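You operate a simulated robot arm through the tools that you are given. There is no shell and no other tool. Be economical: measure what you need, move in short steps, check, and stop when the job is done.

The job below is to be done with a simulated two-armed robot. You get a single attempt, and the scene is never put back.

TASK
Shut down the steam: valve shut, heat off, vent to zero, blower off.
Fine: in this order.
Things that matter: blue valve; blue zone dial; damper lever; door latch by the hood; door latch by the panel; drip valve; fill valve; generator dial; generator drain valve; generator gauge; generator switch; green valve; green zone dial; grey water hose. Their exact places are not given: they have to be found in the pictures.

It is judged by the outcome, as a careful person would: the job done as asked, and still so three seconds after it is handed in. It fails if anything else is knocked over, pushed out of place, dropped, spilled or broken.

THE ROBOT
Two 6-joint arms with two-finger grippers on one trunk, on a base that drives. Base frame: it is fixed to the floor where the robot stands at the start and does not move with it; the origin is under the middle of the robot, x ahead of it, y to its left, z up. Readings come in m, degrees, newtons and seconds.
The left shoulder is at the start at [0.07, 0.148, 1.405], the right one opposite. With the tool pointing down near the work surface each hand reaches from about 0.34 to 0.62 m from the robot's upright axis, wherever it stands, measured 20 degrees to its own side. Places, roughly: blue valve [-0.6, -1, 0.4]; blue zone dial [0.1, -0.4, 1.2]; damper lever [-0.3, -0.7, 1.4]; door latch by the hood [-1, -1.1, 1.3]; door latch by the panel [-0.6, -0.8, 1.3]; drip valve [0, -0.6, 0.5]; fill valve [0.8, 0, 0.5]; generator dial [0.9, 0, 1]; generator drain valve [0.8, 0, 0.2]; generator gauge [1, 0.1, 1]; generator switch [0.8, -0.1, 0.8]; green valve [-1, -1.2, 0.4]; green zone dial [0, -0.5, 1.2]; grey water hose [0.7, 0, 0.2]; main steam valve [0.8, -0.1, 1.2]; purple zone dial [-0.1, -0.5, 1.2]. Payload 2.45 kg a hand.
The TCP of each hand is the grasp point between the finger pads, 0.03 m short of the fingertips. In the tool frame z runs along the fingers and y along their closing line. The gripper opens to 0.106 m. The gripper's body begins 0.079 m behind the TCP.
Orientation is that of the tool frame in the base frame, as a unit quaternion [w, x, y, z]. With the fingers straight down and closing along the base's y, the tool's x points along the base's -x, its y along +y and its z along -z.

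THE INTERFACE
- The arms move only by the tool arm_command. It takes "left_series", "right_series" or both (then of equal length, played together; a hand with none holds still); each is one flat list of numbers, 7 for each row, row after row: the turn, a rotation vector about the tool's x, y, z in degrees, then the shift along the tool's x, y, z in cm, then the opening, from 0 (shut) to 1 (fully open). In form: [ax, ay, az, tx, ty, tz, gripper, ax, ay, az, tx, ty, tz, gripper, ...]. A call has 1 to 10 rows; each row shifts and turns the commanded pose from where the row before left it, along the tool's axes as they then stand. Each row takes 0.2 s and may step no farther than 0.05 m and 8.6 degrees from the row before; otherwise, or with a gripper value out of range, the whole call is refused. A pose out of reach is approached as far as the arm can. The call stops where the force on the tool passes 90 N (or 10 N more than at its start, if that is more) or the arm is blocked; 0.2 s more then pass. The fingers move at their own pace (about 0.072 m/s each) and stop on an object; they squeeze with about 37 N. The grip force told is the motor's: it shows also when the fingers shut on nothing. Time passes only in rows, and 0.2 s behind the last, so rows that do not move let the fingers close. It gives the time, the measured TCP pose, the force on the tool (base axes), the opening and the grip force at its end, in the units of the frame above (readings bear some noise), with the torque about the TCP (base axes, N m) and any sound that the robot's microphone picked up.
- Cameras (640 x 400 px; columns grow to the right, rows downward): "scene" is now at [0.0725, -0.0624, 1.6028]; the picture's right is [-0.94, -0.34, 0.00], its down [-0.30, 0.82, -0.49] and it looks along [0.17, -0.46, -0.87] (base axes); focal length 214 px, centre (320, 200). "left" rides on the left gripper at [0.076, 0.002, -0.106] in its tool frame; the picture's right is [-0.02, 1.00, 0.00], its down [-0.78, -0.02, -0.62] and it looks along [-0.62, -0.01, 0.78] (tool axes); focal length 247 px, centre (320, 200). "right" rides on the right gripper at [0.076, -0.002, -0.106] in its tool frame; the picture's right is [0.02, 1.00, 0.00], its down [-0.78, 0.02, -0.62] and it looks along [-0.62, 0.01, 0.78] (tool axes); focal length 247 px, centre (320, 200).
- camera(camera): a new picture of that camera. No time passes.
- move_column(by): slides the trunk up (or, below 0, down) by that many m; the arms and the scene camera ride with it, the base frame stays. It gives what a move gives, with no picture.
- steer(legs): drives the robot by 1 to 6 legs, each [ahead, left, turn to the left] in m, m and degrees, along the robot's own axes; the way and the turn of a leg run together, so that a leg with both is an arc; at most 1.5 m and 180 degrees a leg. The arms and the cameras ride along, it lands a little off, and it stops where it bumps. It gives what a move gives.
- head_to(pan, tilt): turns the head with the scene camera to pan (to the left, within 86 degrees either way) and tilt (down, from -29 to 69), counted from straight ahead of the robot. It gives what a move gives.
- locate(camera, pixels): there is no depth. For up to 12 entries [column, row, z] of the newest picture of that camera ("zoom" is the newest enlarged one), the place [x, y] in the base frame at which the ray of that pixel passes the height z, good to about 0.002 m. No time passes.
- enlarge(camera, box): a new picture of the part [left, top, right, bottom] of that camera's present view, enlarged. No time passes.
- job_done(): hands the job in; it is judged then, once.

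Go step by step. Measure first, check grasps and placings, and put right what went wrong. The budget is 80 turns and 78 pictures, counting those below and the enlarged ones. Unless the task says otherwise, let go and move clear before handing in, and close with one line.

The tools are called after "Call:" by a JSON object that holds its "method" and its "body". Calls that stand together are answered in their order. arm_command: Moves the arms, as the interface text tells. Its arguments: {"type":"object","properties":{"left_series":{"type":"array","items":{"type":"number"}},"right_series":{"type":"array","items":{"type":"number"}}},"required":[]} The other tools are called the same way: move_column (by) slides the trunk up or down; steer (legs) drives the base; head_to (pan, tilt) turns the head that bears the scene camera; camera (camera) takes a picture; locate (camera, pixels) gives the place at which the rays of pixels pass given heights; enlarge (camera, box) takes an enlarged picture of a part of a camera's view; job_done () hands the job in.

At the start:

```text
t: 0.0
left_eef_pos: [0.5427, 0.1519, 0.9998]
left_tcp_rot: [0.0, 0.0, 1.0, 0.0]
left_force: [-0.7, 0.3, -0.1]
left_ft_torque: [0.05, 0.01, 0.01]
left_opening: 0.1058
left_grasp_force: 0.1
right_eef_pos: [0.3832, -0.2075, 0.9993]
right_tcp_rot: [0.0, 0.0, 1.0, 0.001]
right_force: [-0.4, 0.4, -0.7]
right_ft_torque: [-0.03, -0.03, -0.03]
right_opening: 0.106
right_grasp_force: 0.0
trunk travel left (down, up): [-0.878, 0.062]
robot x, y, heading: [-0.0025, -0.0001, -0.1]
head pan, tilt: [-70.1, 60.8]
```

scene: 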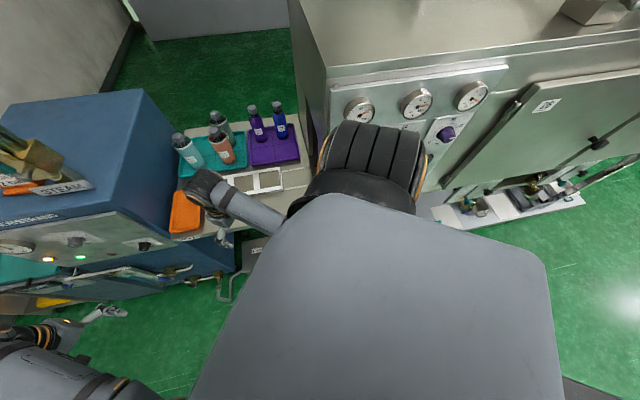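
right: 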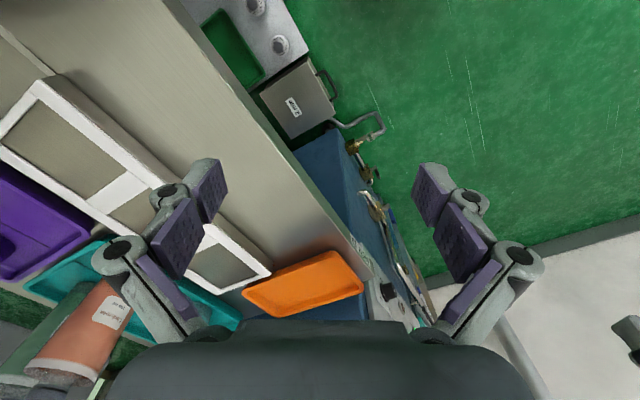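
left: 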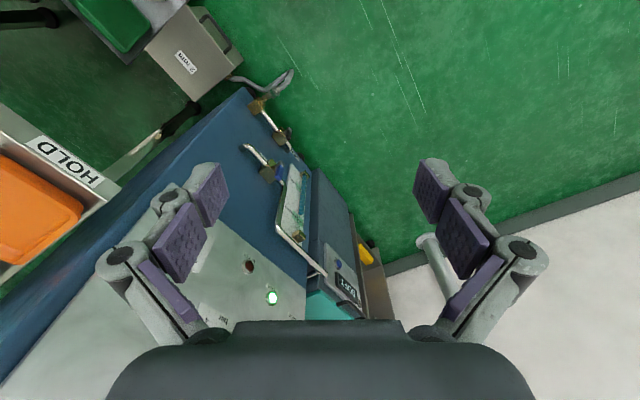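

The first pictures show the blue generator ahead (left of the scene picture) and a steel steamer cabinet with dials to the right. I'll turn the head to face the generator first.

Call:
{"method": "head_to", "body": {"pan": 0, "tilt": 35}}

Call:
{"method": "camera", "body": {"camera": "scene"}}

```text
t: 1.4
left_eef_pos: [0.5441, 0.1516, 0.9996]
left_tcp_rot: [0.0, 0.0, 1.0, 0.0]
left_force: [0.5, 0.2, 0.7]
left_ft_torque: [-0.02, -0.02, 0.01]
left_opening: 0.1058
left_grasp_force: 0.0
right_eef_pos: [0.3828, -0.2086, 0.9994]
right_tcp_rot: [0.001, 0.0, 1.0, 0.0]
right_force: [-0.5, -0.2, 0.0]
right_ft_torque: [-0.01, 0.01, -0.03]
right_opening: 0.1057
right_grasp_force: 0.2
trunk travel left (down, up): [-0.878, 0.062]
robot x, y, heading: [-0.0016, 0.0012, -0.0]
head pan, tilt: [0.0, 35.0]
```

```text
74 pictures are left
```

scene: 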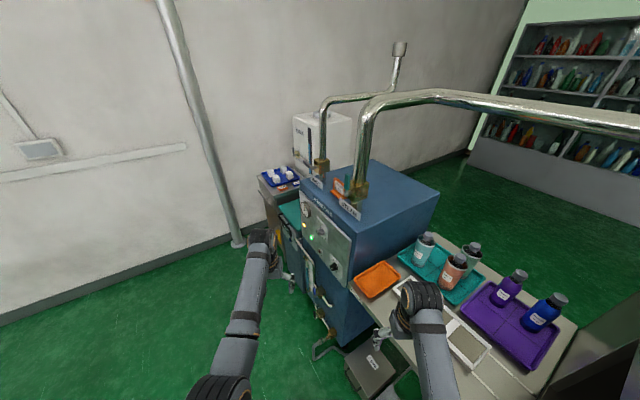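

The generator is at about pixels (300-440, 165-330). I'll enlarge it to read its labels.

Call:
{"method": "enlarge", "body": {"camera": "scene", "box": [250, 150, 410, 250]}}

Call:
{"method": "enlarge", "body": {"camera": "scene", "box": [260, 210, 420, 310]}}

Call:
{"method": "head_to", "body": {"pan": -86, "tilt": 25}}

Call:
{"method": "camera", "body": {"camera": "scene"}}

```text
4.00 times, centred on (330, 200) of scene
```

zoom: 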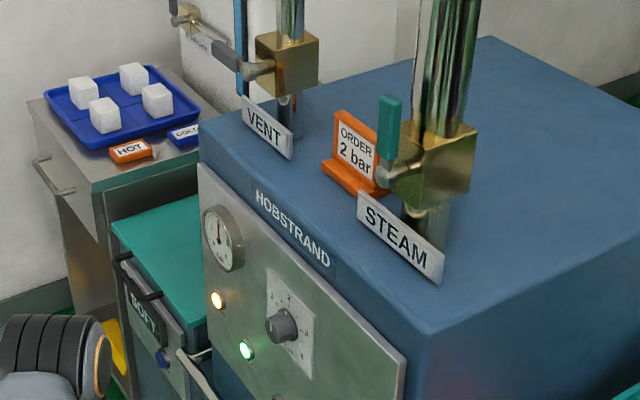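

```text
4.00 times, centred on (340, 260) of scene
```

zoom: 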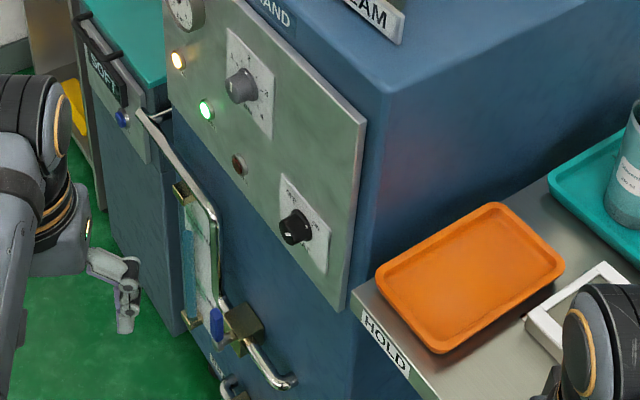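

```text
t: 3.0
left_eef_pos: [0.5439, 0.1508, 0.9995]
left_tcp_rot: [0.0, -0.001, 1.0, 0.0]
left_force: [0.1, 0.4, 0.3]
left_ft_torque: [0.02, 0.0, -0.01]
left_opening: 0.106
left_grasp_force: 0.0
right_eef_pos: [0.3821, -0.2085, 0.9994]
right_tcp_rot: [-0.001, 0.001, 1.0, 0.0]
right_force: [-0.1, 1.2, 0.0]
right_ft_torque: [0.0, 0.04, 0.0]
right_opening: 0.106
right_grasp_force: 0.0
trunk travel left (down, up): [-0.878, 0.062]
robot x, y, heading: [-0.0012, 0.0024, 0.0]
head pan, tilt: [-85.9, 25.0]
```

```text
71 pictures are left
```

scene: 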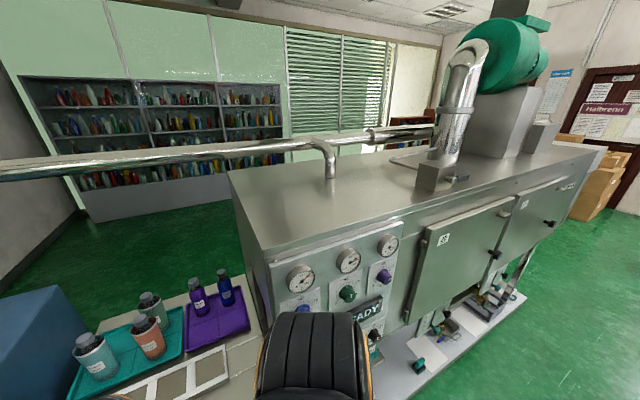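

The cabinet shows the blower (505,55), duct damper (440,175), zone dials and a "READY" sign. I'll enlarge the important areas.

Call:
{"method": "enlarge", "body": {"camera": "scene", "box": [380, 100, 540, 200]}}

Call:
{"method": "enlarge", "body": {"camera": "scene", "box": [270, 220, 430, 320]}}

Call:
{"method": "enlarge", "body": {"camera": "scene", "box": [360, 270, 560, 395]}}

Call:
{"method": "enlarge", "body": {"camera": "scene", "box": [480, 50, 640, 150]}}

```text
4.00 times, centred on (460, 150) of scene
```

zoom: 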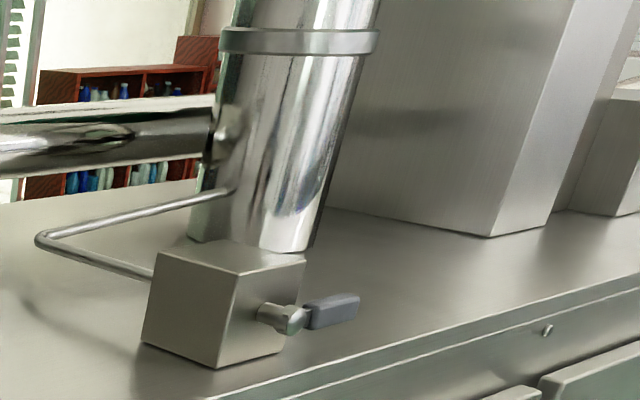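

```text
4.00 times, centred on (350, 270) of scene
```

zoom: 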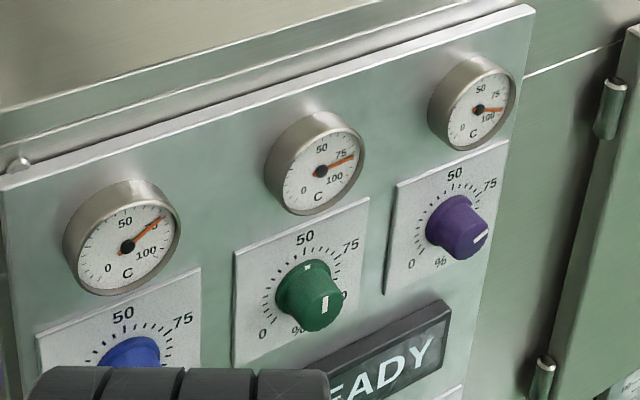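

```text
3.20 times, centred on (460, 332) of scene
```

zoom: 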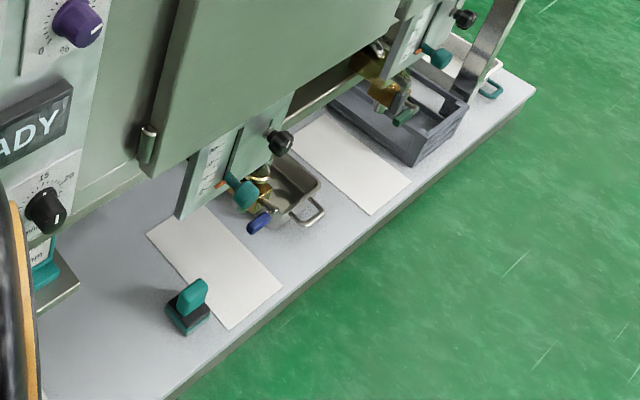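

```text
4.00 times, centred on (560, 100) of scene
```

zoom: 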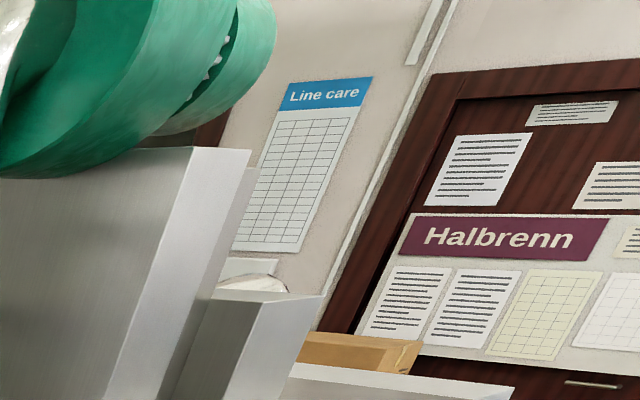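

The cabinet has a lower panel with a timer, and something below it that is hidden by the arm. Before driving I'll check the space to the left.

Call:
{"method": "head_to", "body": {"pan": 86, "tilt": 35}}

Call:
{"method": "camera", "body": {"camera": "scene"}}

```text
t: 5.6
left_eef_pos: [0.5437, 0.1518, 0.9988]
left_tcp_rot: [-0.001, 0.0, 1.0, 0.001]
left_force: [0.4, 0.6, 0.4]
left_ft_torque: [0.0, 0.0, 0.0]
left_opening: 0.1062
left_grasp_force: 0.1
right_eef_pos: [0.3824, -0.2081, 0.9998]
right_tcp_rot: [0.0, 0.001, 1.0, 0.0]
right_force: [-0.7, -0.1, -0.6]
right_ft_torque: [0.04, -0.02, 0.01]
right_opening: 0.1062
right_grasp_force: 0.0
trunk travel left (down, up): [-0.878, 0.062]
robot x, y, heading: [-0.0015, 0.0024, 0.2]
head pan, tilt: [85.9, 35.0]
```

```text
66 pictures are left
```

scene: 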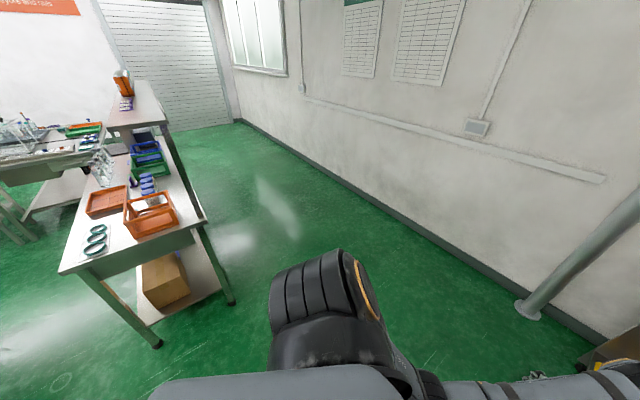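

The left is open up to the wall, with a bench back-left. I'll measure the bench feet and the wall base on the floor.

Call:
{"method": "locate", "body": {"camera": "scene", "pixels": [[158, 345, 0], [232, 303, 0], [60, 270, 0.9], [206, 218, 0.9], [440, 245, 0], [530, 300, 0]]}}

Call:
{"method": "head_to", "body": {"pan": -86, "tilt": 60}}

Call:
{"method": "camera", "body": {"camera": "scene"}}

```text
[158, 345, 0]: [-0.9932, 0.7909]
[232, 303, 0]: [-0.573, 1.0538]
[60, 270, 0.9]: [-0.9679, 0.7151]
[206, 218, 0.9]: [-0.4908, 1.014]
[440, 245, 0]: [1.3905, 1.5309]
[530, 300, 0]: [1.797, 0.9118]
```

```text
t: 8.2
left_eef_pos: [0.5438, 0.1507, 0.9996]
left_tcp_rot: [0.001, 0.0, 1.0, 0.0]
left_force: [0.6, 0.2, -0.1]
left_ft_torque: [-0.01, 0.02, 0.03]
left_opening: 0.1061
left_grasp_force: 0.1
right_eef_pos: [0.3826, -0.2092, 0.9994]
right_tcp_rot: [0.0, 0.0, 1.0, 0.0]
right_force: [0.4, -0.1, 0.5]
right_ft_torque: [0.0, 0.03, 0.0]
right_opening: 0.1061
right_grasp_force: 0.1
trunk travel left (down, up): [-0.878, 0.062]
robot x, y, heading: [0.0034, 0.0026, 0.1]
head pan, tilt: [-85.9, 60.0]
```

```text
65 pictures are left
```

scene: 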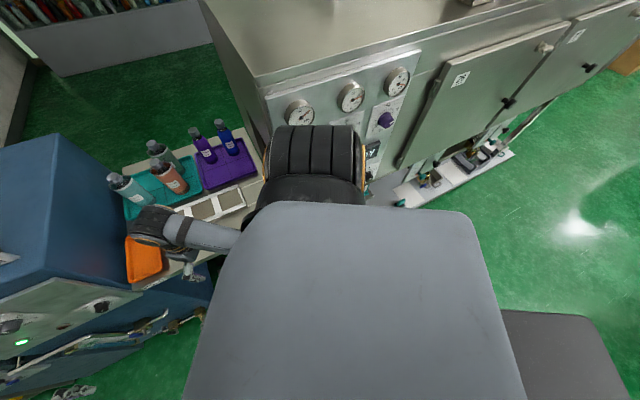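

The passage between cabinet and bench is about 1.5 m wide. I'll step back-left to get an unobstructed view of the cabinet panel.

Call:
{"method": "steer", "body": {"legs": [[-0.3, 0.3, 0]]}}

Call:
{"method": "head_to", "body": {"pan": -60, "tilt": 30}}

Call:
{"method": "camera", "body": {"camera": "scene"}}

```text
t: 10.8
left_eef_pos: [0.2428, 0.4528, 0.9992]
left_tcp_rot: [0.0, 0.0, 1.0, -0.001]
left_force: [0.9, 0.2, -0.2]
left_ft_torque: [0.02, 0.01, 0.0]
left_opening: 0.1062
left_grasp_force: 0.0
right_eef_pos: [0.082, 0.0938, 0.9983]
right_tcp_rot: [-0.001, 0.0, 1.0, 0.0]
right_force: [-0.4, -0.5, -0.3]
right_ft_torque: [0.01, 0.01, 0.03]
right_opening: 0.1061
right_grasp_force: 0.0
trunk travel left (down, up): [-0.878, 0.062]
robot x, y, heading: [-0.3026, 0.3036, -0.3]
head pan, tilt: [-85.9, 60.0]
```

```text
t: 11.8
left_eef_pos: [0.2416, 0.4552, 1.0004]
left_tcp_rot: [-0.001, 0.0, 1.0, 0.001]
left_force: [0.0, 0.4, 0.1]
left_ft_torque: [0.0, -0.02, 0.0]
left_opening: 0.1061
left_grasp_force: 0.2
right_eef_pos: [0.0812, 0.0953, 0.9995]
right_tcp_rot: [0.0, 0.001, 1.0, 0.0]
right_force: [0.3, -0.7, 1.0]
right_ft_torque: [-0.01, -0.08, -0.01]
right_opening: 0.106
right_grasp_force: 0.0
trunk travel left (down, up): [-0.878, 0.062]
robot x, y, heading: [-0.3004, 0.3037, -0.0]
head pan, tilt: [-60.0, 30.0]
```

```text
64 pictures are left
```

scene: 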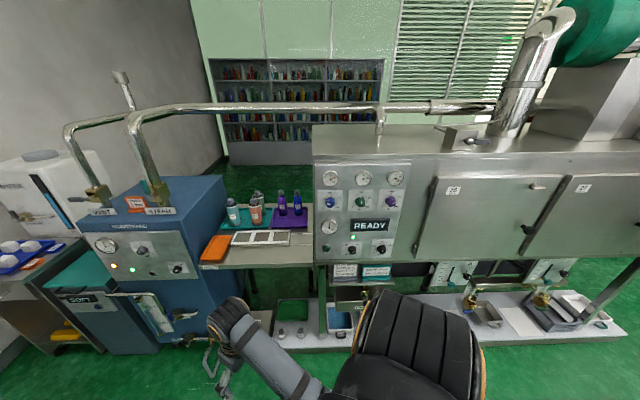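

A full frontal view now. I'll enlarge the panel, the generator, the damper area and the hood end.

Call:
{"method": "enlarge", "body": {"camera": "scene", "box": [304, 160, 416, 230]}}

Call:
{"method": "enlarge", "body": {"camera": "scene", "box": [304, 220, 416, 290]}}

Call:
{"method": "enlarge", "body": {"camera": "scene", "box": [80, 180, 208, 260]}}

Call:
{"method": "enlarge", "body": {"camera": "scene", "box": [80, 220, 240, 320]}}

Call:
{"method": "enlarge", "body": {"camera": "scene", "box": [430, 90, 590, 190]}}

Call:
{"method": "enlarge", "body": {"camera": "scene", "box": [420, 250, 580, 350]}}

```text
5.71 times, centred on (360, 195) of scene
```

zoom: 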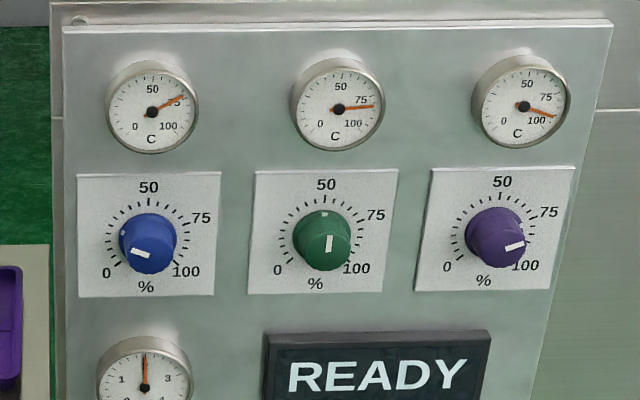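

```text
5.71 times, centred on (360, 255) of scene
```

zoom: 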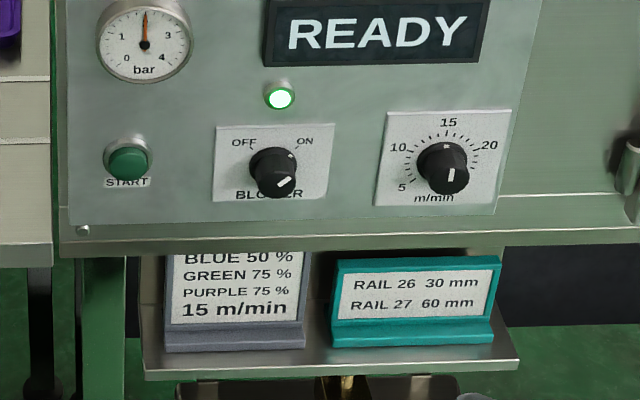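

```text
5.00 times, centred on (144, 220) of scene
```

zoom: 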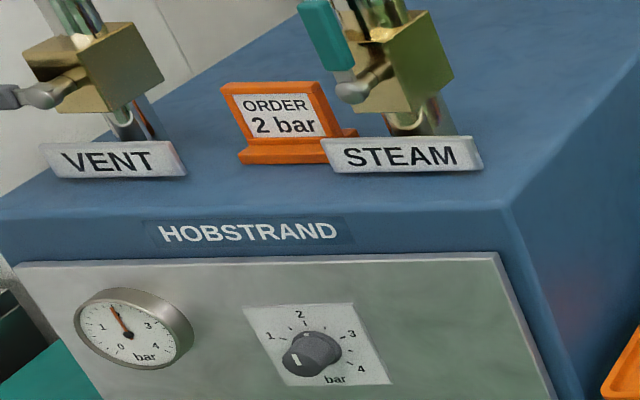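

```text
4.00 times, centred on (160, 270) of scene
```

zoom: 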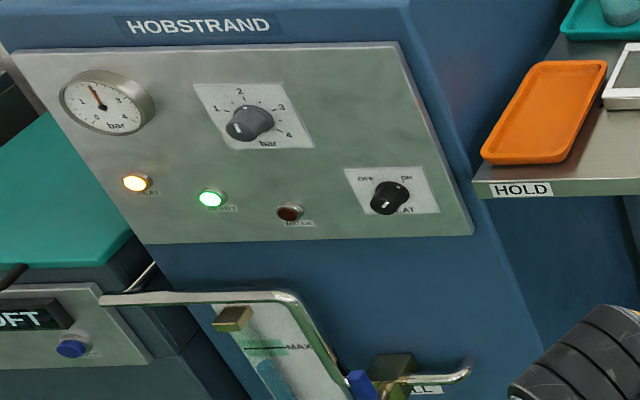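

```text
4.00 times, centred on (510, 140) of scene
```

zoom: 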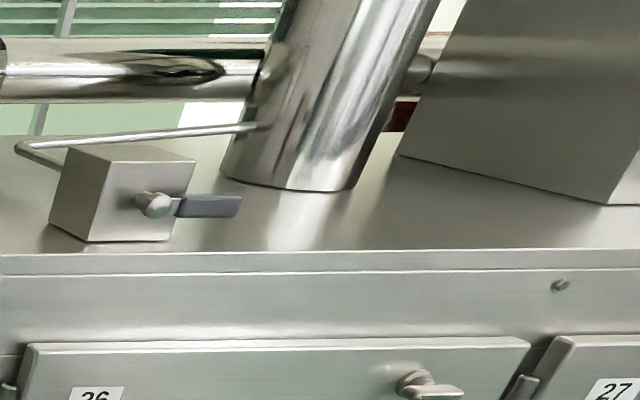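

```text
4.00 times, centred on (500, 300) of scene
```

zoom: 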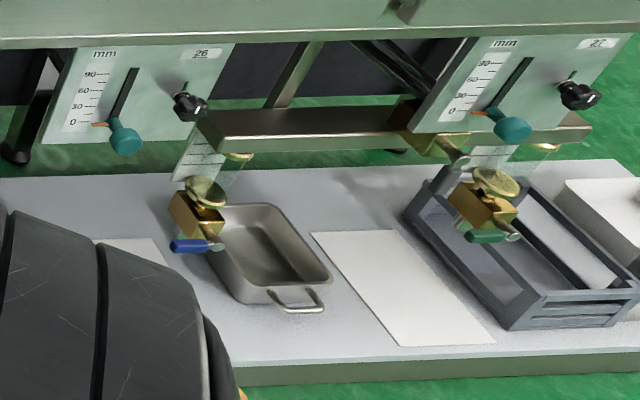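

The labels are clear: STEAM valve has its green handle upright (open), VENT valve lever is horizontal (shut), HEAT switch on the generator is ON, BLOWER switch on the cabinet is ON, and the generator gauge reads about 2 bar. I read "vent to zero" as opening VENT until the gauge reads 0. I'll get rays for the key points here, to triangulate later.

Call:
{"method": "locate", "body": {"camera": "scene", "pixels": [[145, 187, 1.2], [145, 187, 1.1], [150, 198, 1.2], [150, 198, 1.1], [88, 199, 1.2], [88, 199, 1.1], [83.6, 232.4, 1.0], [180, 230.4, 1.0], [177.5, 269.5, 0.9], [177.5, 269.5, 0.8], [351, 250, 1.0], [351, 250, 1.1]]}}

Call:
{"method": "steer", "body": {"legs": [[0.4, -0.15, 0]]}}

Call:
{"method": "head_to", "body": {"pan": -15, "tilt": 35}}

Call:
{"method": "camera", "body": {"camera": "scene"}}

```text
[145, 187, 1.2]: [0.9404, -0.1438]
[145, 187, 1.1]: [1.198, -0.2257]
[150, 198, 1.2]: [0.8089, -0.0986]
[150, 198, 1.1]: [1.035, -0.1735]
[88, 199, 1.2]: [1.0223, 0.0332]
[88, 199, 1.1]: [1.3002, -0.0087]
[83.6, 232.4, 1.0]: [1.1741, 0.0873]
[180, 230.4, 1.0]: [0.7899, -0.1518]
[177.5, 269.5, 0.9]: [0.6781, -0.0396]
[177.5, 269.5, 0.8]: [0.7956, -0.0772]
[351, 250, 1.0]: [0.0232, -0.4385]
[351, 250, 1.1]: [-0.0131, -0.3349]
```

```text
t: 14.4
left_eef_pos: [0.6424, 0.3031, 1.0]
left_tcp_rot: [0.0, -0.001, 1.0, 0.001]
left_force: [-0.1, 0.2, 0.4]
left_ft_torque: [-0.02, -0.01, -0.03]
left_opening: 0.1059
left_grasp_force: 0.0
right_eef_pos: [0.4815, -0.0567, 0.9992]
right_tcp_rot: [0.0, 0.0, 1.0, 0.0]
right_force: [-0.2, 0.5, 0.6]
right_ft_torque: [-0.04, 0.01, 0.01]
right_opening: 0.106
right_grasp_force: 0.1
trunk travel left (down, up): [-0.878, 0.062]
robot x, y, heading: [0.1003, 0.1481, 0.1]
head pan, tilt: [-60.0, 30.0]
```

```text
t: 15.5
left_eef_pos: [0.6414, 0.3032, 1.0]
left_tcp_rot: [0.0, -0.001, 1.0, 0.001]
left_force: [0.3, 0.4, -0.2]
left_ft_torque: [0.01, 0.01, 0.02]
left_opening: 0.1061
left_grasp_force: 0.1
right_eef_pos: [0.4823, -0.058, 0.9997]
right_tcp_rot: [0.0, 0.0, 1.0, -0.001]
right_force: [-0.1, -0.1, -0.1]
right_ft_torque: [0.03, -0.03, 0.0]
right_opening: 0.1059
right_grasp_force: 0.0
trunk travel left (down, up): [-0.878, 0.062]
robot x, y, heading: [0.1048, 0.1502, 0.2]
head pan, tilt: [-15.0, 35.0]
```

```text
57 pictures are left
```

scene: 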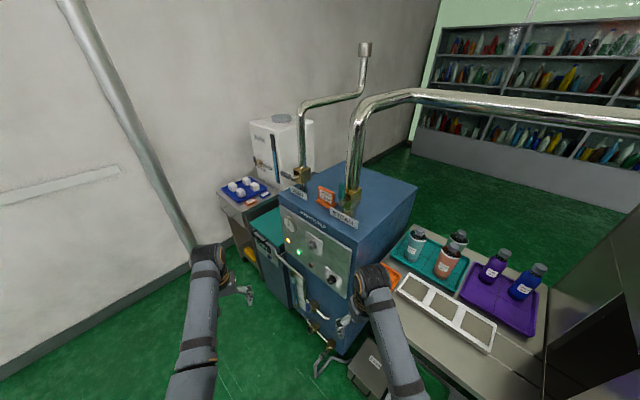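

Call:
{"method": "enlarge", "body": {"camera": "scene", "box": [270, 155, 382, 225]}}

Call:
{"method": "enlarge", "body": {"camera": "scene", "box": [270, 205, 382, 275]}}

```text
5.71 times, centred on (326, 190) of scene
```

zoom: 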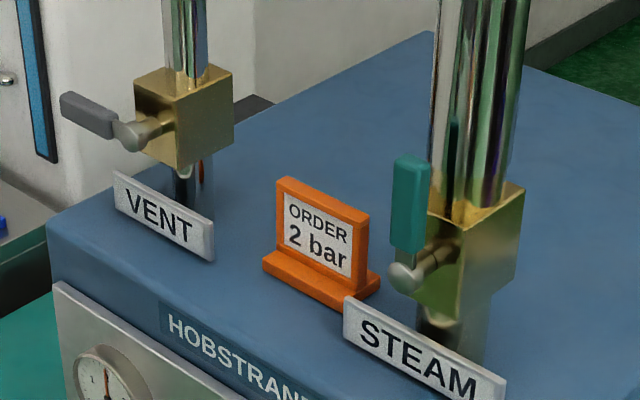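

```text
5.71 times, centred on (326, 240) of scene
```

zoom: 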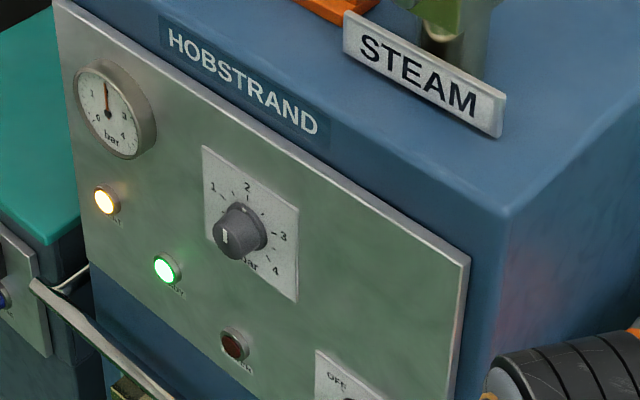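

Now the second set of rays: steam handle ball (340.4,203.1), handle centre (341.4,190.9), vent ball (292.4,179), vent lever end (281.4,173.4), panel corners.

Call:
{"method": "locate", "body": {"camera": "scene", "pixels": [[340.4, 203.1, 1.2], [340.4, 203.1, 1.1], [341.7, 182.7, 1.2], [341.7, 182.7, 1.1], [292.4, 179, 1.2], [292.4, 179, 1.1], [281.4, 173.4, 1.2], [281.4, 173.4, 1.1], [279.6, 205.9, 1.0], [279.6, 205.9, 1.1], [351.9, 250.9, 1.0], [351.9, 250.9, 1.1]]}}

```text
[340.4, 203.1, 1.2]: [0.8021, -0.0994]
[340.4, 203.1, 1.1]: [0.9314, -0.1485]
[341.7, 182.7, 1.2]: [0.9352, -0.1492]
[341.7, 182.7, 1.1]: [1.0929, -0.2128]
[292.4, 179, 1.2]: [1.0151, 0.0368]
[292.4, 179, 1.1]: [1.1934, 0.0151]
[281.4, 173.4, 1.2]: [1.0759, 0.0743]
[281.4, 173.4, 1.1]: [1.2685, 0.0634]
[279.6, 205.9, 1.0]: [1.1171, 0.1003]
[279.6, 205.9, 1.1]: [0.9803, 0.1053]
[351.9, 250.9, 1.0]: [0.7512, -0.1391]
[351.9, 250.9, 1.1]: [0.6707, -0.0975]
```

Triangulated: steam ball joint at about (0.804,-0.099,1.20), its handle reaches up to z 1.28; vent ball at (1.003,0.038,1.20); the panel faces so that I need heading about -55°. I'll drive to a stand-off in front of it.

Call:
{"method": "steer", "body": {"legs": [[0, 0.575, 0], [0.306, 0, 0], [0, 0, -55]]}}

Call:
{"method": "head_to", "body": {"pan": 0, "tilt": 40}}

Call:
{"method": "camera", "body": {"camera": "scene"}}

```text
t: 22.9
left_eef_pos: [0.8444, 0.3608, 0.9992]
left_tcp_rot: [0.0, 0.461, 0.887, 0.0]
left_force: [0.6, 0.2, 0.6]
left_ft_torque: [-0.01, -0.02, -0.02]
left_opening: 0.1064
left_grasp_force: 0.0
right_eef_pos: [0.456, 0.284, 0.9996]
right_tcp_rot: [0.0, 0.46, 0.888, 0.0]
right_force: [-0.5, 0.4, 0.9]
right_ft_torque: [0.01, -0.02, -0.01]
right_opening: 0.106
right_grasp_force: 0.1
trunk travel left (down, up): [-0.878, 0.062]
robot x, y, heading: [0.4065, 0.7152, -54.7]
head pan, tilt: [-15.0, 35.0]
```

```text
t: 23.7
left_eef_pos: [0.8433, 0.3598, 0.9993]
left_tcp_rot: [0.0, 0.461, 0.888, 0.0]
left_force: [0.3, 0.5, 0.3]
left_ft_torque: [0.02, -0.02, -0.01]
left_opening: 0.1059
left_grasp_force: 0.1
right_eef_pos: [0.4581, 0.2843, 1.0004]
right_tcp_rot: [0.0, 0.46, 0.888, 0.0]
right_force: [-0.6, 0.4, 0.8]
right_ft_torque: [-0.01, -0.01, -0.02]
right_opening: 0.1059
right_grasp_force: 0.1
trunk travel left (down, up): [-0.878, 0.062]
robot x, y, heading: [0.4063, 0.7199, -55.0]
head pan, tilt: [0.0, 40.0]
```

```text
54 pictures are left
```

scene: 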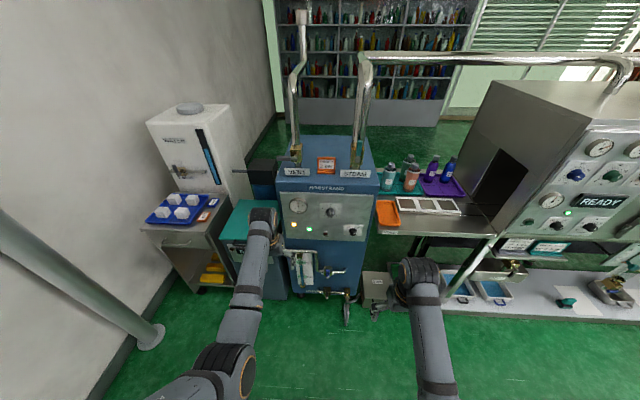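

I'm square to the generator now. I'll raise both hands and pitch them to point forward before closing in.

Call:
{"method": "arm_command", "body": {"right_series": [0, 0, 0, -3, 0, -4, 0, 0, 0, 0, -3, 0, -4, 0, 0, 0, 0, -3, 0, -4, 0, 0, 0, 0, -3, 0, -4, 0, 0, -8.5, 0, 0, 0, 0, 0, 0, -8.5, 0, 0, 0, 0, 0, 0, -8.5, 0, 0, 0, 0, 0, 0, -8.5, 0, 0, 0, 0, 0, 0, -8.5, 0, 0, 0, 0, 0, 0, -8.5, 0, 0, 0, 0, 0], "left_series": [0, 0, 0, 0, 0, -4, 0, 0, 0, 0, 0, 0, -4, 0, 0, 0, 0, 0, 0, -4, 0, 0, 0, 0, 0, 0, -4, 0, 0, -8.5, 0, 0, 0, 0, 0, 0, -8.5, 0, 0, 0, 0, 0, 0, -8.5, 0, 0, 0, 0, 0, 0, -8.5, 0, 0, 0, 0, 0, 0, -8.5, 0, 0, 0, 0, 0, 0, -8.5, 0, 0, 0, 0, 0]}}

Call:
{"method": "arm_command", "body": {"right_series": [0, -8.5, 0, 0, 0, 0, 0, 0, -8.5, 0, 0, 0, 0, 0, 0, -8.5, 0, 0, 0, 0, 0, 0, -8.5, 0, 0, 0, 0, 0, 0, -5, 0, 0, 0, 0, 0, 0, 0, 0, 0, 0, 0, 0], "left_series": [0, -8.5, 0, 0, 0, 0, 0, 0, -8.5, 0, 0, 0, 0, 0, 0, -8.5, 0, 0, 0, 0, 0, 0, -8.5, 0, 0, 0, 0, 0, 0, -5, 0, 0, 0, 0, 0, 0, 0, 0, 0, 0, 0, 0]}}

Call:
{"method": "camera", "body": {"camera": "scene"}}

```text
t: 25.6
left_eef_pos: [0.9266, 0.2969, 1.2103]
left_tcp_rot: [0.397, 0.417, 0.804, -0.147]
left_force: [0.3, -0.4, 0.2]
left_ft_torque: [0.01, -0.02, -0.02]
left_opening: 0.0
left_grasp_force: 28.6
left hand out of reach, approached as far as the arm can: row 2, 3, 4
right_eef_pos: [0.5555, 0.1674, 1.0492]
right_tcp_rot: [0.289, 0.436, 0.839, -0.15]
right_force: [0.2, -0.2, 0.4]
right_ft_torque: [-0.02, -0.01, 0.0]
right_opening: 0.0002
right_grasp_force: 28.3
right hand out of reach, approached as far as the arm can: row 1, 2, 3, 4
trunk travel left (down, up): [-0.878, 0.062]
robot x, y, heading: [0.4085, 0.7174, -54.9]
head pan, tilt: [0.0, 40.0]
stopped in row 9 (left hand): the arm was blocked; the commanded pose is now the measured one
```

```text
t: 26.4
left_eef_pos: [0.9521, 0.2773, 1.3199]
left_tcp_rot: [0.606, 0.36, 0.668, -0.238]
left_force: [0.1, -0.1, 0.1]
left_ft_torque: [0.02, -0.03, -0.02]
left_opening: 0.0
left_grasp_force: 29.2
right_eef_pos: [0.5559, 0.1656, 1.0468]
right_tcp_rot: [0.432, 0.402, 0.775, -0.224]
right_force: [-0.4, 0.2, -0.5]
right_ft_torque: [-0.01, -0.01, -0.01]
right_opening: 0.0
right_grasp_force: 28.5
trunk travel left (down, up): [-0.878, 0.062]
robot x, y, heading: [0.4062, 0.7189, -54.5]
head pan, tilt: [0.0, 40.0]
stopped in row 3 (left hand): the arm was blocked; the commanded pose is now the measured one
```

```text
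53 pictures are left
```

scene: 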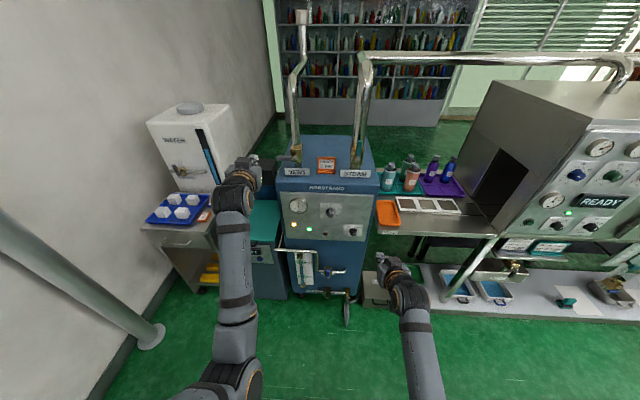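

The left hand ran out of reach high up; it is now near-horizontal at z 1.32. I'll pull it back along its fingers, and finish pitching the right one, then raise it.

Call:
{"method": "arm_command", "body": {"left_series": [0, 0, 0, 0, 0, -4, 0, 0, 0, 0, 0, 0, -4, 0, 0, 0, 0, 0, 0, -4, 0, 0, 0, 0, 0, 0, -4, 0, 0, 0, 0, 0, 0, -4, 0, 0, 0, 0, 0, 0, -4, 0]}}

Call:
{"method": "arm_command", "body": {"right_series": [0, -8, 0, 0, 0, 0, 0, 0, -8, 0, 0, 0, 0, 0, 0, -8, 0, 0, 0, 0, 0, 0, -7.5, 0, 0, 0, 0, 0, 0, 0, 0, -4, 0, 0, 0, 0, 0, 0, -4, 0, 0, 0, 0, 0, 0, -4, 0, 0, 0, 0, 0, 0, -4, 0, 0, 0, 0, 0, 0, -4, 0, 0, 0, 0, 0, 0, 0, 0, 0, 0]}}

```text
t: 27.0
left_eef_pos: [0.9377, 0.3545, 1.4233]
left_tcp_rot: [0.697, 0.356, 0.592, -0.192]
left_force: [-0.2, 0.1, 0.5]
left_ft_torque: [0.01, 0.02, -0.03]
left_opening: 0.0002
left_grasp_force: 29.0
left hand out of reach, approached as far as the arm can: row 2, 3
right_eef_pos: [0.5561, 0.1673, 1.0472]
right_tcp_rot: [0.433, 0.402, 0.775, -0.224]
right_force: [-0.9, -0.5, -0.3]
right_ft_torque: [-0.01, 0.0, 0.02]
right_opening: 0.0
right_grasp_force: 28.8
trunk travel left (down, up): [-0.878, 0.062]
robot x, y, heading: [0.4052, 0.7186, -54.8]
head pan, tilt: [0.0, 40.0]
stopped in row 3 (left hand): the arm was blocked; the commanded pose is now the measured one
```

```text
t: 29.2
left_eef_pos: [0.9382, 0.3536, 1.4215]
left_tcp_rot: [0.697, 0.354, 0.594, -0.19]
left_force: [0.3, -0.8, -1.2]
left_ft_torque: [0.0, 0.01, 0.04]
left_opening: 0.0001
left_grasp_force: 28.2
right_eef_pos: [0.5598, 0.1517, 1.2457]
right_tcp_rot: [0.596, 0.343, 0.652, -0.32]
right_force: [-0.9, 0.5, 0.8]
right_ft_torque: [-0.01, -0.02, 0.05]
right_opening: 0.0002
right_grasp_force: 28.6
right hand out of reach, approached as far as the arm can: row 4
trunk travel left (down, up): [-0.878, 0.062]
robot x, y, heading: [0.4058, 0.7204, -54.9]
head pan, tilt: [0.0, 40.0]
```

The right hand is ready at z 1.246, pitched 85°. The left drifts up against a joint limit, so I'll lower it in front of the trunk.

Call:
{"method": "arm_command", "body": {"left_series": [0, 0, 0, 4, 0, 0, 0, 0, 0, 0, 4, 0, 0, 0, 0, 0, 0, 4, 0, 0, 0, 0, 0, 0, 4, 0, 0, 0, 0, 0, 0, 4, 0, 0, 0, 0, 0, 0, 4, 0, 0, 0]}}

```text
t: 30.6
left_eef_pos: [0.989, 0.3886, 1.19]
left_tcp_rot: [0.696, 0.354, 0.594, -0.193]
left_force: [0.5, 0.3, -0.1]
left_ft_torque: [0.01, 0.01, 0.02]
left_opening: 0.0
left_grasp_force: 28.5
right_eef_pos: [0.5625, 0.1495, 1.2468]
right_tcp_rot: [0.597, 0.342, 0.651, -0.32]
right_force: [-0.1, -0.6, 0.2]
right_ft_torque: [-0.01, -0.01, 0.0]
right_opening: 0.0
right_grasp_force: 29.1
trunk travel left (down, up): [-0.878, 0.062]
robot x, y, heading: [0.41, 0.7177, -54.7]
head pan, tilt: [0.0, 40.0]
```

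Call:
{"method": "arm_command", "body": {"left_series": [0, 0, 0, 0, 0, -4, 0, 0, 0, 0, 0, 0, -4, 0, 0, 0, 0, 0, 0, -4, 0, 0, 0, 0, 0, 0, -4, 0, 0, 0, 0, 0, 0, -4, 0]}}

Call:
{"method": "camera", "body": {"camera": "scene"}}

```text
t: 31.8
left_eef_pos: [0.8501, 0.5366, 1.1822]
left_tcp_rot: [0.696, 0.355, 0.594, -0.194]
left_force: [-0.2, 0.7, -0.5]
left_ft_torque: [0.02, -0.01, 0.0]
left_opening: 0.0
left_grasp_force: 28.6
right_eef_pos: [0.5596, 0.1531, 1.248]
right_tcp_rot: [0.597, 0.342, 0.651, -0.32]
right_force: [0.3, 0.4, 0.2]
right_ft_torque: [0.02, -0.01, 0.04]
right_opening: 0.0
right_grasp_force: 28.8
trunk travel left (down, up): [-0.878, 0.062]
robot x, y, heading: [0.4065, 0.7172, -54.9]
head pan, tilt: [0.0, 40.0]
```

```text
52 pictures are left
```

scene: 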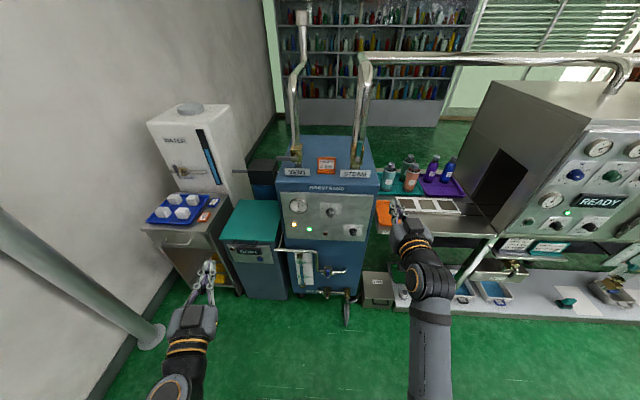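

The left hand is tucked back. Before driving in I'll check where the low hose/drain parts stick out at (347,325), and zoom on the valves from here.

Call:
{"method": "locate", "body": {"camera": "scene", "pixels": [[347, 327, 0], [347, 327, 0.1], [392, 308, 0.0], [325, 294, 0.2], [345, 272, 0.45]]}}

Call:
{"method": "enlarge", "body": {"camera": "scene", "box": [260, 230, 420, 330]}}

Call:
{"method": "enlarge", "body": {"camera": "scene", "box": [272, 135, 384, 205]}}

```text
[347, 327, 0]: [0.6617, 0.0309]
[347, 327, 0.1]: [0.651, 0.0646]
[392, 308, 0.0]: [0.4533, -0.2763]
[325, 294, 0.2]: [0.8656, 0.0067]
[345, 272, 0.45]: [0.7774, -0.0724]
```

```text
4.00 times, centred on (340, 280) of scene
```

zoom: 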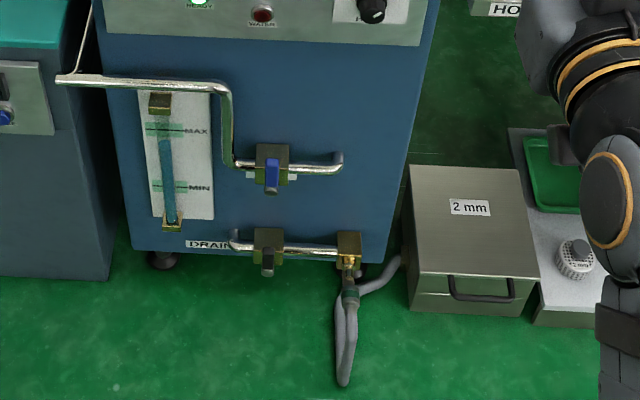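

```text
5.71 times, centred on (328, 170) of scene
```

zoom: 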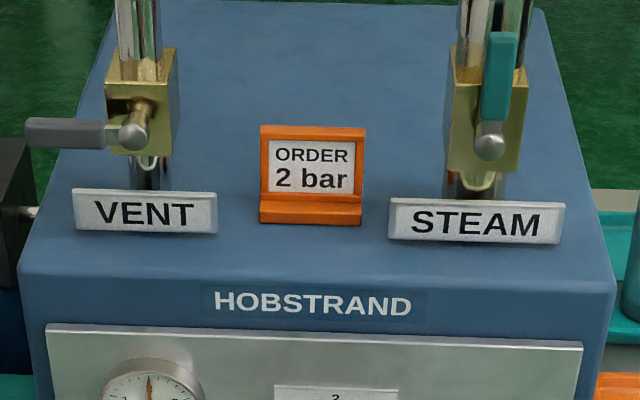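

The grey hose loop reaches 0.71 m ahead of me near the floor, so I must not drive far. Advancing 0.22 m leaves ~0.49 m to it and puts the steam ball about 0.68 m ahead, within arm reach.

Call:
{"method": "steer", "body": {"legs": [[0.22, 0, 0]]}}

Call:
{"method": "camera", "body": {"camera": "scene"}}

Call:
{"method": "enlarge", "body": {"camera": "scene", "box": [260, 140, 420, 240]}}

```text
t: 33.5
left_eef_pos: [0.978, 0.3587, 1.1817]
left_tcp_rot: [0.697, 0.353, 0.594, -0.191]
left_force: [-0.9, 0.3, -0.4]
left_ft_torque: [-0.03, -0.02, -0.02]
left_opening: 0.0
left_grasp_force: 28.4
right_eef_pos: [0.689, -0.0283, 1.2473]
right_tcp_rot: [0.597, 0.342, 0.651, -0.32]
right_force: [-0.3, 0.1, 0.6]
right_ft_torque: [0.01, -0.01, -0.03]
right_opening: 0.0
right_grasp_force: 28.8
trunk travel left (down, up): [-0.878, 0.062]
robot x, y, heading: [0.5349, 0.5378, -54.8]
head pan, tilt: [0.0, 40.0]
```

```text
49 pictures are left
```

scene: 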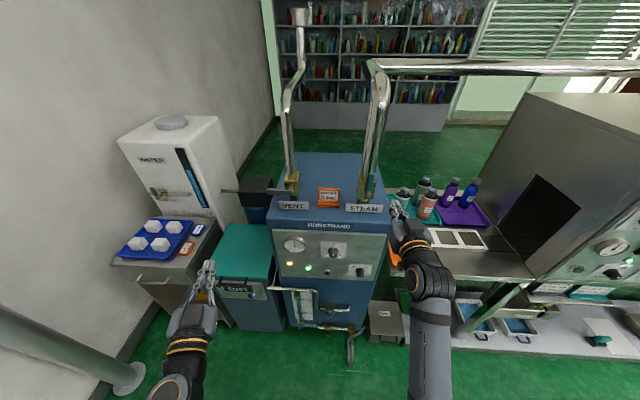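

```text
4.00 times, centred on (340, 190) of scene
```

zoom: 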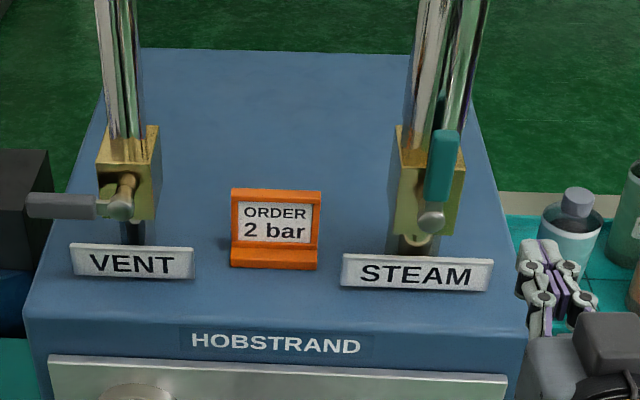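

The right hand is just right-front of the STEAM handle. I'll refine handle positions from this view (steam ball zoom (432,218), handle top (446,135), vent ball (120,205), vent lever end (30,205)).

Call:
{"method": "locate", "body": {"camera": "zoom", "pixels": [[432, 218, 1.2], [432, 218, 1.22], [446, 133, 1.28], [446, 133, 1.3], [120, 205, 1.2], [30, 205, 1.2], [345, 285, 1.1], [492, 260, 1.15], [400, 130, 1.25]]}}

Call:
{"method": "camera", "body": {"camera": "right"}}

```text
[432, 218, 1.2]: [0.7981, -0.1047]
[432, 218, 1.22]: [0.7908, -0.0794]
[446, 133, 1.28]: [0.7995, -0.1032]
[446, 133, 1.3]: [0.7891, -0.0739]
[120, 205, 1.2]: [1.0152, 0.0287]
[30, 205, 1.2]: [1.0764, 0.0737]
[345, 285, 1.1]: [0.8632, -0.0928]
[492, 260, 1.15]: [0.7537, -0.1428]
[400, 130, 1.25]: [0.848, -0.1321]
```

```text
47 pictures are left
```

right: 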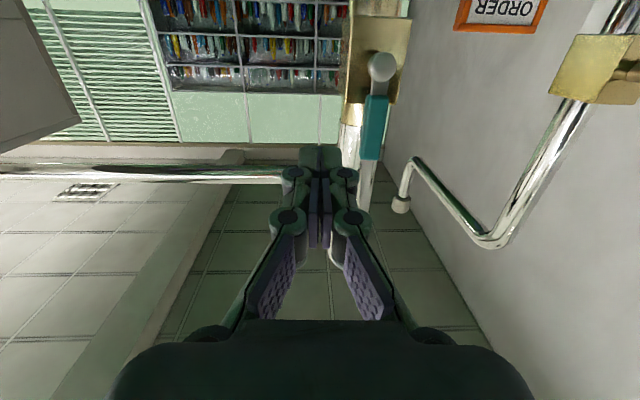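

The steam ball is at (0.800,-0.102,1.20), handle top at z 1.28. My right fingertips are 4.8 cm right and 12 cm short; I'll go in beside the handle, at z≈1.26.

Call:
{"method": "arm_command", "body": {"right_series": [0, 0, 0, -2.2, 0, 3, 0, 0, 0, 0, 0, 0, 4, 0, 0, 0, 0, 0, 0, 3.4, 0, 0, 0, 0, 0, 0, 0, 0]}}

Call:
{"method": "camera", "body": {"camera": "right"}}

Call:
{"method": "enlarge", "body": {"camera": "scene", "box": [260, 140, 420, 240]}}

```text
t: 34.5
left_eef_pos: [0.9796, 0.3569, 1.1812]
left_tcp_rot: [0.697, 0.353, 0.595, -0.191]
left_force: [-0.9, 0.6, 0.5]
left_ft_torque: [0.02, -0.01, -0.01]
left_opening: 0.0003
left_grasp_force: 28.1
right_eef_pos: [0.7494, -0.1157, 1.2598]
right_tcp_rot: [0.597, 0.341, 0.652, -0.319]
right_force: [0.1, -0.4, 0.6]
right_ft_torque: [-0.01, 0.02, -0.01]
right_opening: 0.0
right_grasp_force: 28.5
trunk travel left (down, up): [-0.878, 0.062]
robot x, y, heading: [0.536, 0.5399, -54.9]
head pan, tilt: [0.0, 40.0]
```

```text
46 pictures are left
```

right: 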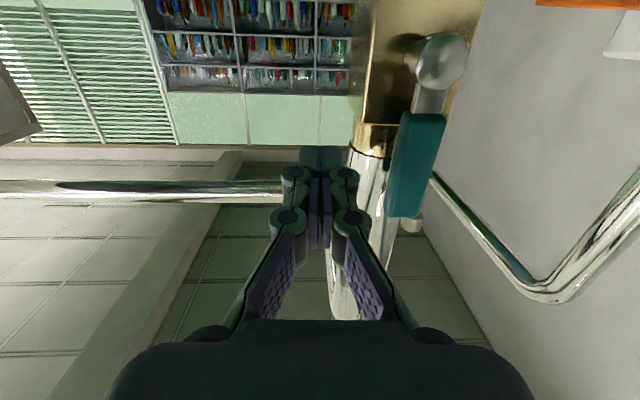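

```text
4.00 times, centred on (340, 190) of scene
```

zoom: 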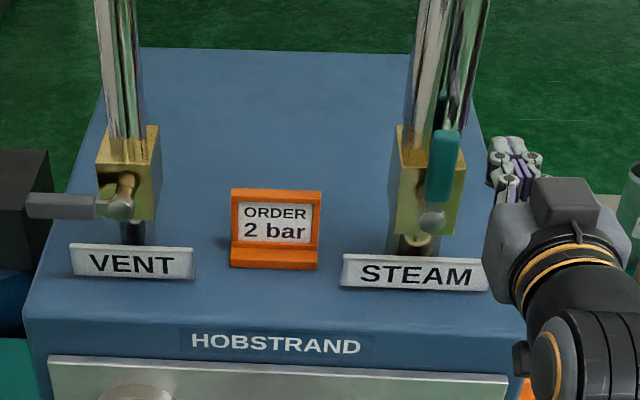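

The fingertips sit beside the handle, ~3 cm to its right. I'll push gently left to try the direction (the closed VENT lever also points left).

Call:
{"method": "arm_command", "body": {"right_series": [0, 0, 0, 0, 2.4, 0, 0, 0, 0, 0, 0, 1, 0, 0, 0, 0, 0, 0, 1, 0, 0]}}

Call:
{"method": "camera", "body": {"camera": "right"}}

```text
t: 35.5
left_eef_pos: [0.9808, 0.3561, 1.1791]
left_tcp_rot: [0.696, 0.354, 0.595, -0.192]
left_force: [0.1, 0.6, 0.3]
left_ft_torque: [-0.01, -0.01, 0.0]
left_opening: 0.0
left_grasp_force: 28.6
right_eef_pos: [0.7654, -0.1103, 1.2547]
right_tcp_rot: [0.574, 0.314, 0.664, -0.362]
right_force: [0.5, 0.4, -0.6]
right_ft_torque: [-0.02, 0.04, 0.01]
right_opening: 0.0
right_grasp_force: 28.4
trunk travel left (down, up): [-0.878, 0.062]
robot x, y, heading: [0.5341, 0.5375, -54.6]
head pan, tilt: [0.0, 40.0]
stopped in row 3 (right hand): the arm was blocked; the commanded pose is now the measured one
```

```text
44 pictures are left
```

right: 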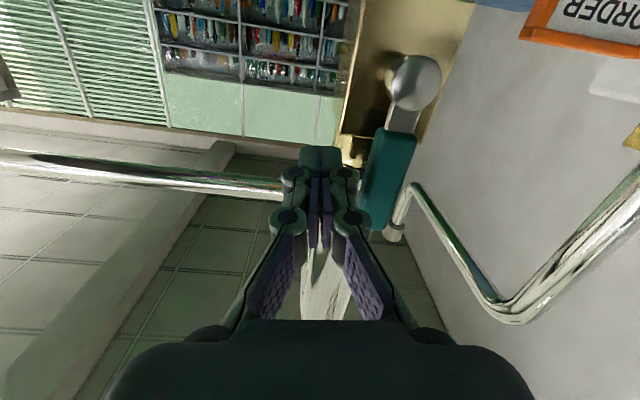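

No contact force: the arm itself hit a joint limit near this height (the tool twisted ~7°), not the handle. I'll back off, raise the trunk 6 cm and tilt the tool down some 25° to relax the wrist.

Call:
{"method": "arm_command", "body": {"right_series": [0, 0, 0, 0, -2, -3, 0, 0, 0, 7, 0, 0, -2, 0, 0, 8.5, 0, 0, 0, -1, 0, 0, 8.5, 0, 0, 0, 0, 0, 0, 8, 0, 0, 0, 0, 0, 0, 0, 0, 0, 0, 0, 0]}}

Call:
{"method": "move_column", "body": {"by": 0.06}}

```text
t: 36.9
left_eef_pos: [0.9802, 0.3572, 1.181]
left_tcp_rot: [0.696, 0.354, 0.595, -0.191]
left_force: [-0.2, -1.0, 0.8]
left_ft_torque: [0.01, 0.04, 0.02]
left_opening: 0.0
left_grasp_force: 28.5
right_eef_pos: [0.7151, -0.0694, 1.2615]
right_tcp_rot: [0.442, 0.418, 0.756, -0.24]
right_force: [0.1, 1.1, 0.2]
right_ft_torque: [-0.01, -0.03, 0.02]
right_opening: 0.0
right_grasp_force: 28.5
trunk travel left (down, up): [-0.878, 0.062]
robot x, y, heading: [0.5368, 0.5326, -54.9]
head pan, tilt: [0.0, 40.0]
```

```text
t: 37.9
left_eef_pos: [0.9812, 0.3559, 1.2406]
left_tcp_rot: [0.696, 0.353, 0.595, -0.191]
left_force: [-0.2, 0.3, -0.3]
left_ft_torque: [0.0, 0.01, 0.0]
left_opening: 0.0
left_grasp_force: 28.8
right_eef_pos: [0.7161, -0.0699, 1.3223]
right_tcp_rot: [0.443, 0.418, 0.756, -0.24]
right_force: [0.6, 0.3, -0.2]
right_ft_torque: [0.02, 0.02, 0.02]
right_opening: 0.0
right_grasp_force: 28.5
trunk travel left (down, up): [-0.938, 0.002]
robot x, y, heading: [0.5336, 0.5365, -54.7]
head pan, tilt: [0.0, 40.0]
```

Now tilted 30° down with the trunk raised. I'll go back in beside the handle and push left again.

Call:
{"method": "arm_command", "body": {"right_series": [0, 0, 0, 1, 0, 3, 0, 0, 0, 0, 1, 0, 3, 0, 0, 0, 0, 0, 0, 2.1, 0, 0, 0, 0, 0, 2, 0, 0, 0, 0, 0, 0, 1, 0, 0, 0, 0, 0, 0, 1, 0, 0, 0, 0, 0, 0, 1, 0, 0]}}

Call:
{"method": "enlarge", "body": {"camera": "scene", "box": [260, 140, 420, 240]}}

Call:
{"method": "camera", "body": {"camera": "right"}}

```text
t: 39.7
left_eef_pos: [0.9806, 0.3567, 1.2404]
left_tcp_rot: [0.696, 0.354, 0.595, -0.192]
left_force: [0.9, -0.5, -0.1]
left_ft_torque: [-0.01, 0.02, 0.01]
left_opening: 0.0
left_grasp_force: 28.6
right_eef_pos: [0.7616, -0.1171, 1.2643]
right_tcp_rot: [0.423, 0.409, 0.758, -0.281]
right_force: [0.1, 0.4, 1.0]
right_ft_torque: [-0.02, -0.04, 0.01]
right_opening: 0.0001
right_grasp_force: 28.9
trunk travel left (down, up): [-0.938, 0.002]
robot x, y, heading: [0.5344, 0.5364, -54.7]
head pan, tilt: [0.0, 40.0]
stopped in row 7 (right hand): the arm was blocked; the commanded pose is now the measured one
```

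```text
4.00 times, centred on (340, 190) of scene
```

zoom: 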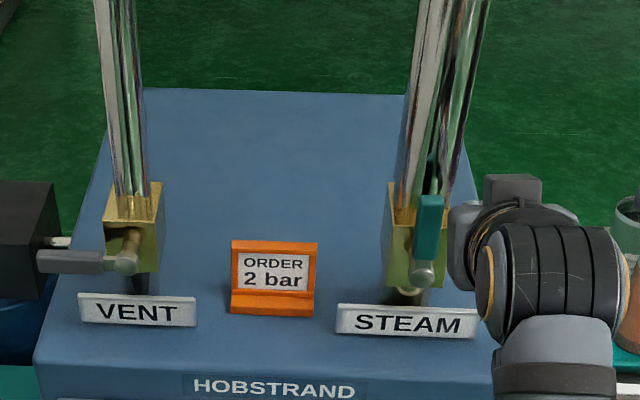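

```text
42 pictures are left
```

right: 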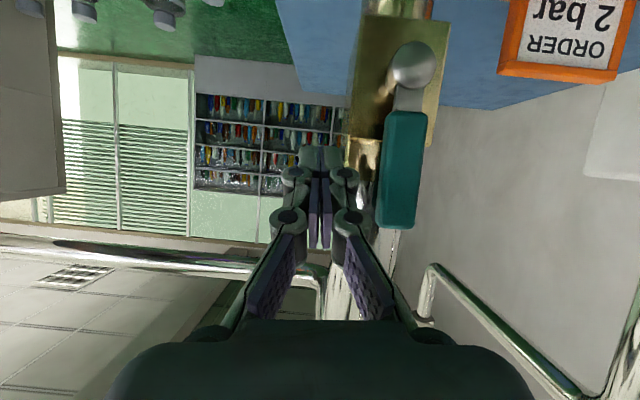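

Blocked again with no force: this looks like a wrist singularity (tool aligned with the forearm), not the handle. I'll back out a little, straighten the twist and tilt the tool to ~63° down.

Call:
{"method": "arm_command", "body": {"right_series": [0, 0, 0, 0, -1.5, -4, 0, -4, -0.4, 2.4, 0, 0, -1, 0, 0, 8.5, 0, 0, 0, 0, 0, 0, 8.5, 0, 0, 0, 0, 0, 0, 8.5, 0, 0, 0, 0, 0, 0, 8.5, 0, 0, 0, 0, 0, 0, 0, 0, 0, 0, 0, 0]}}

```text
t: 41.3
left_eef_pos: [0.9804, 0.3571, 1.2407]
left_tcp_rot: [0.696, 0.353, 0.595, -0.192]
left_force: [-0.2, 1.1, 0.1]
left_ft_torque: [0.02, 0.02, -0.03]
left_opening: 0.0
left_grasp_force: 28.8
right_eef_pos: [0.7301, -0.0847, 1.2887]
right_tcp_rot: [0.205, 0.463, 0.855, -0.115]
right_force: [0.3, 0.0, 0.7]
right_ft_torque: [0.0, -0.03, 0.01]
right_opening: 0.0
right_grasp_force: 28.6
trunk travel left (down, up): [-0.938, 0.002]
robot x, y, heading: [0.5332, 0.5391, -54.6]
head pan, tilt: [0.0, 40.0]
```

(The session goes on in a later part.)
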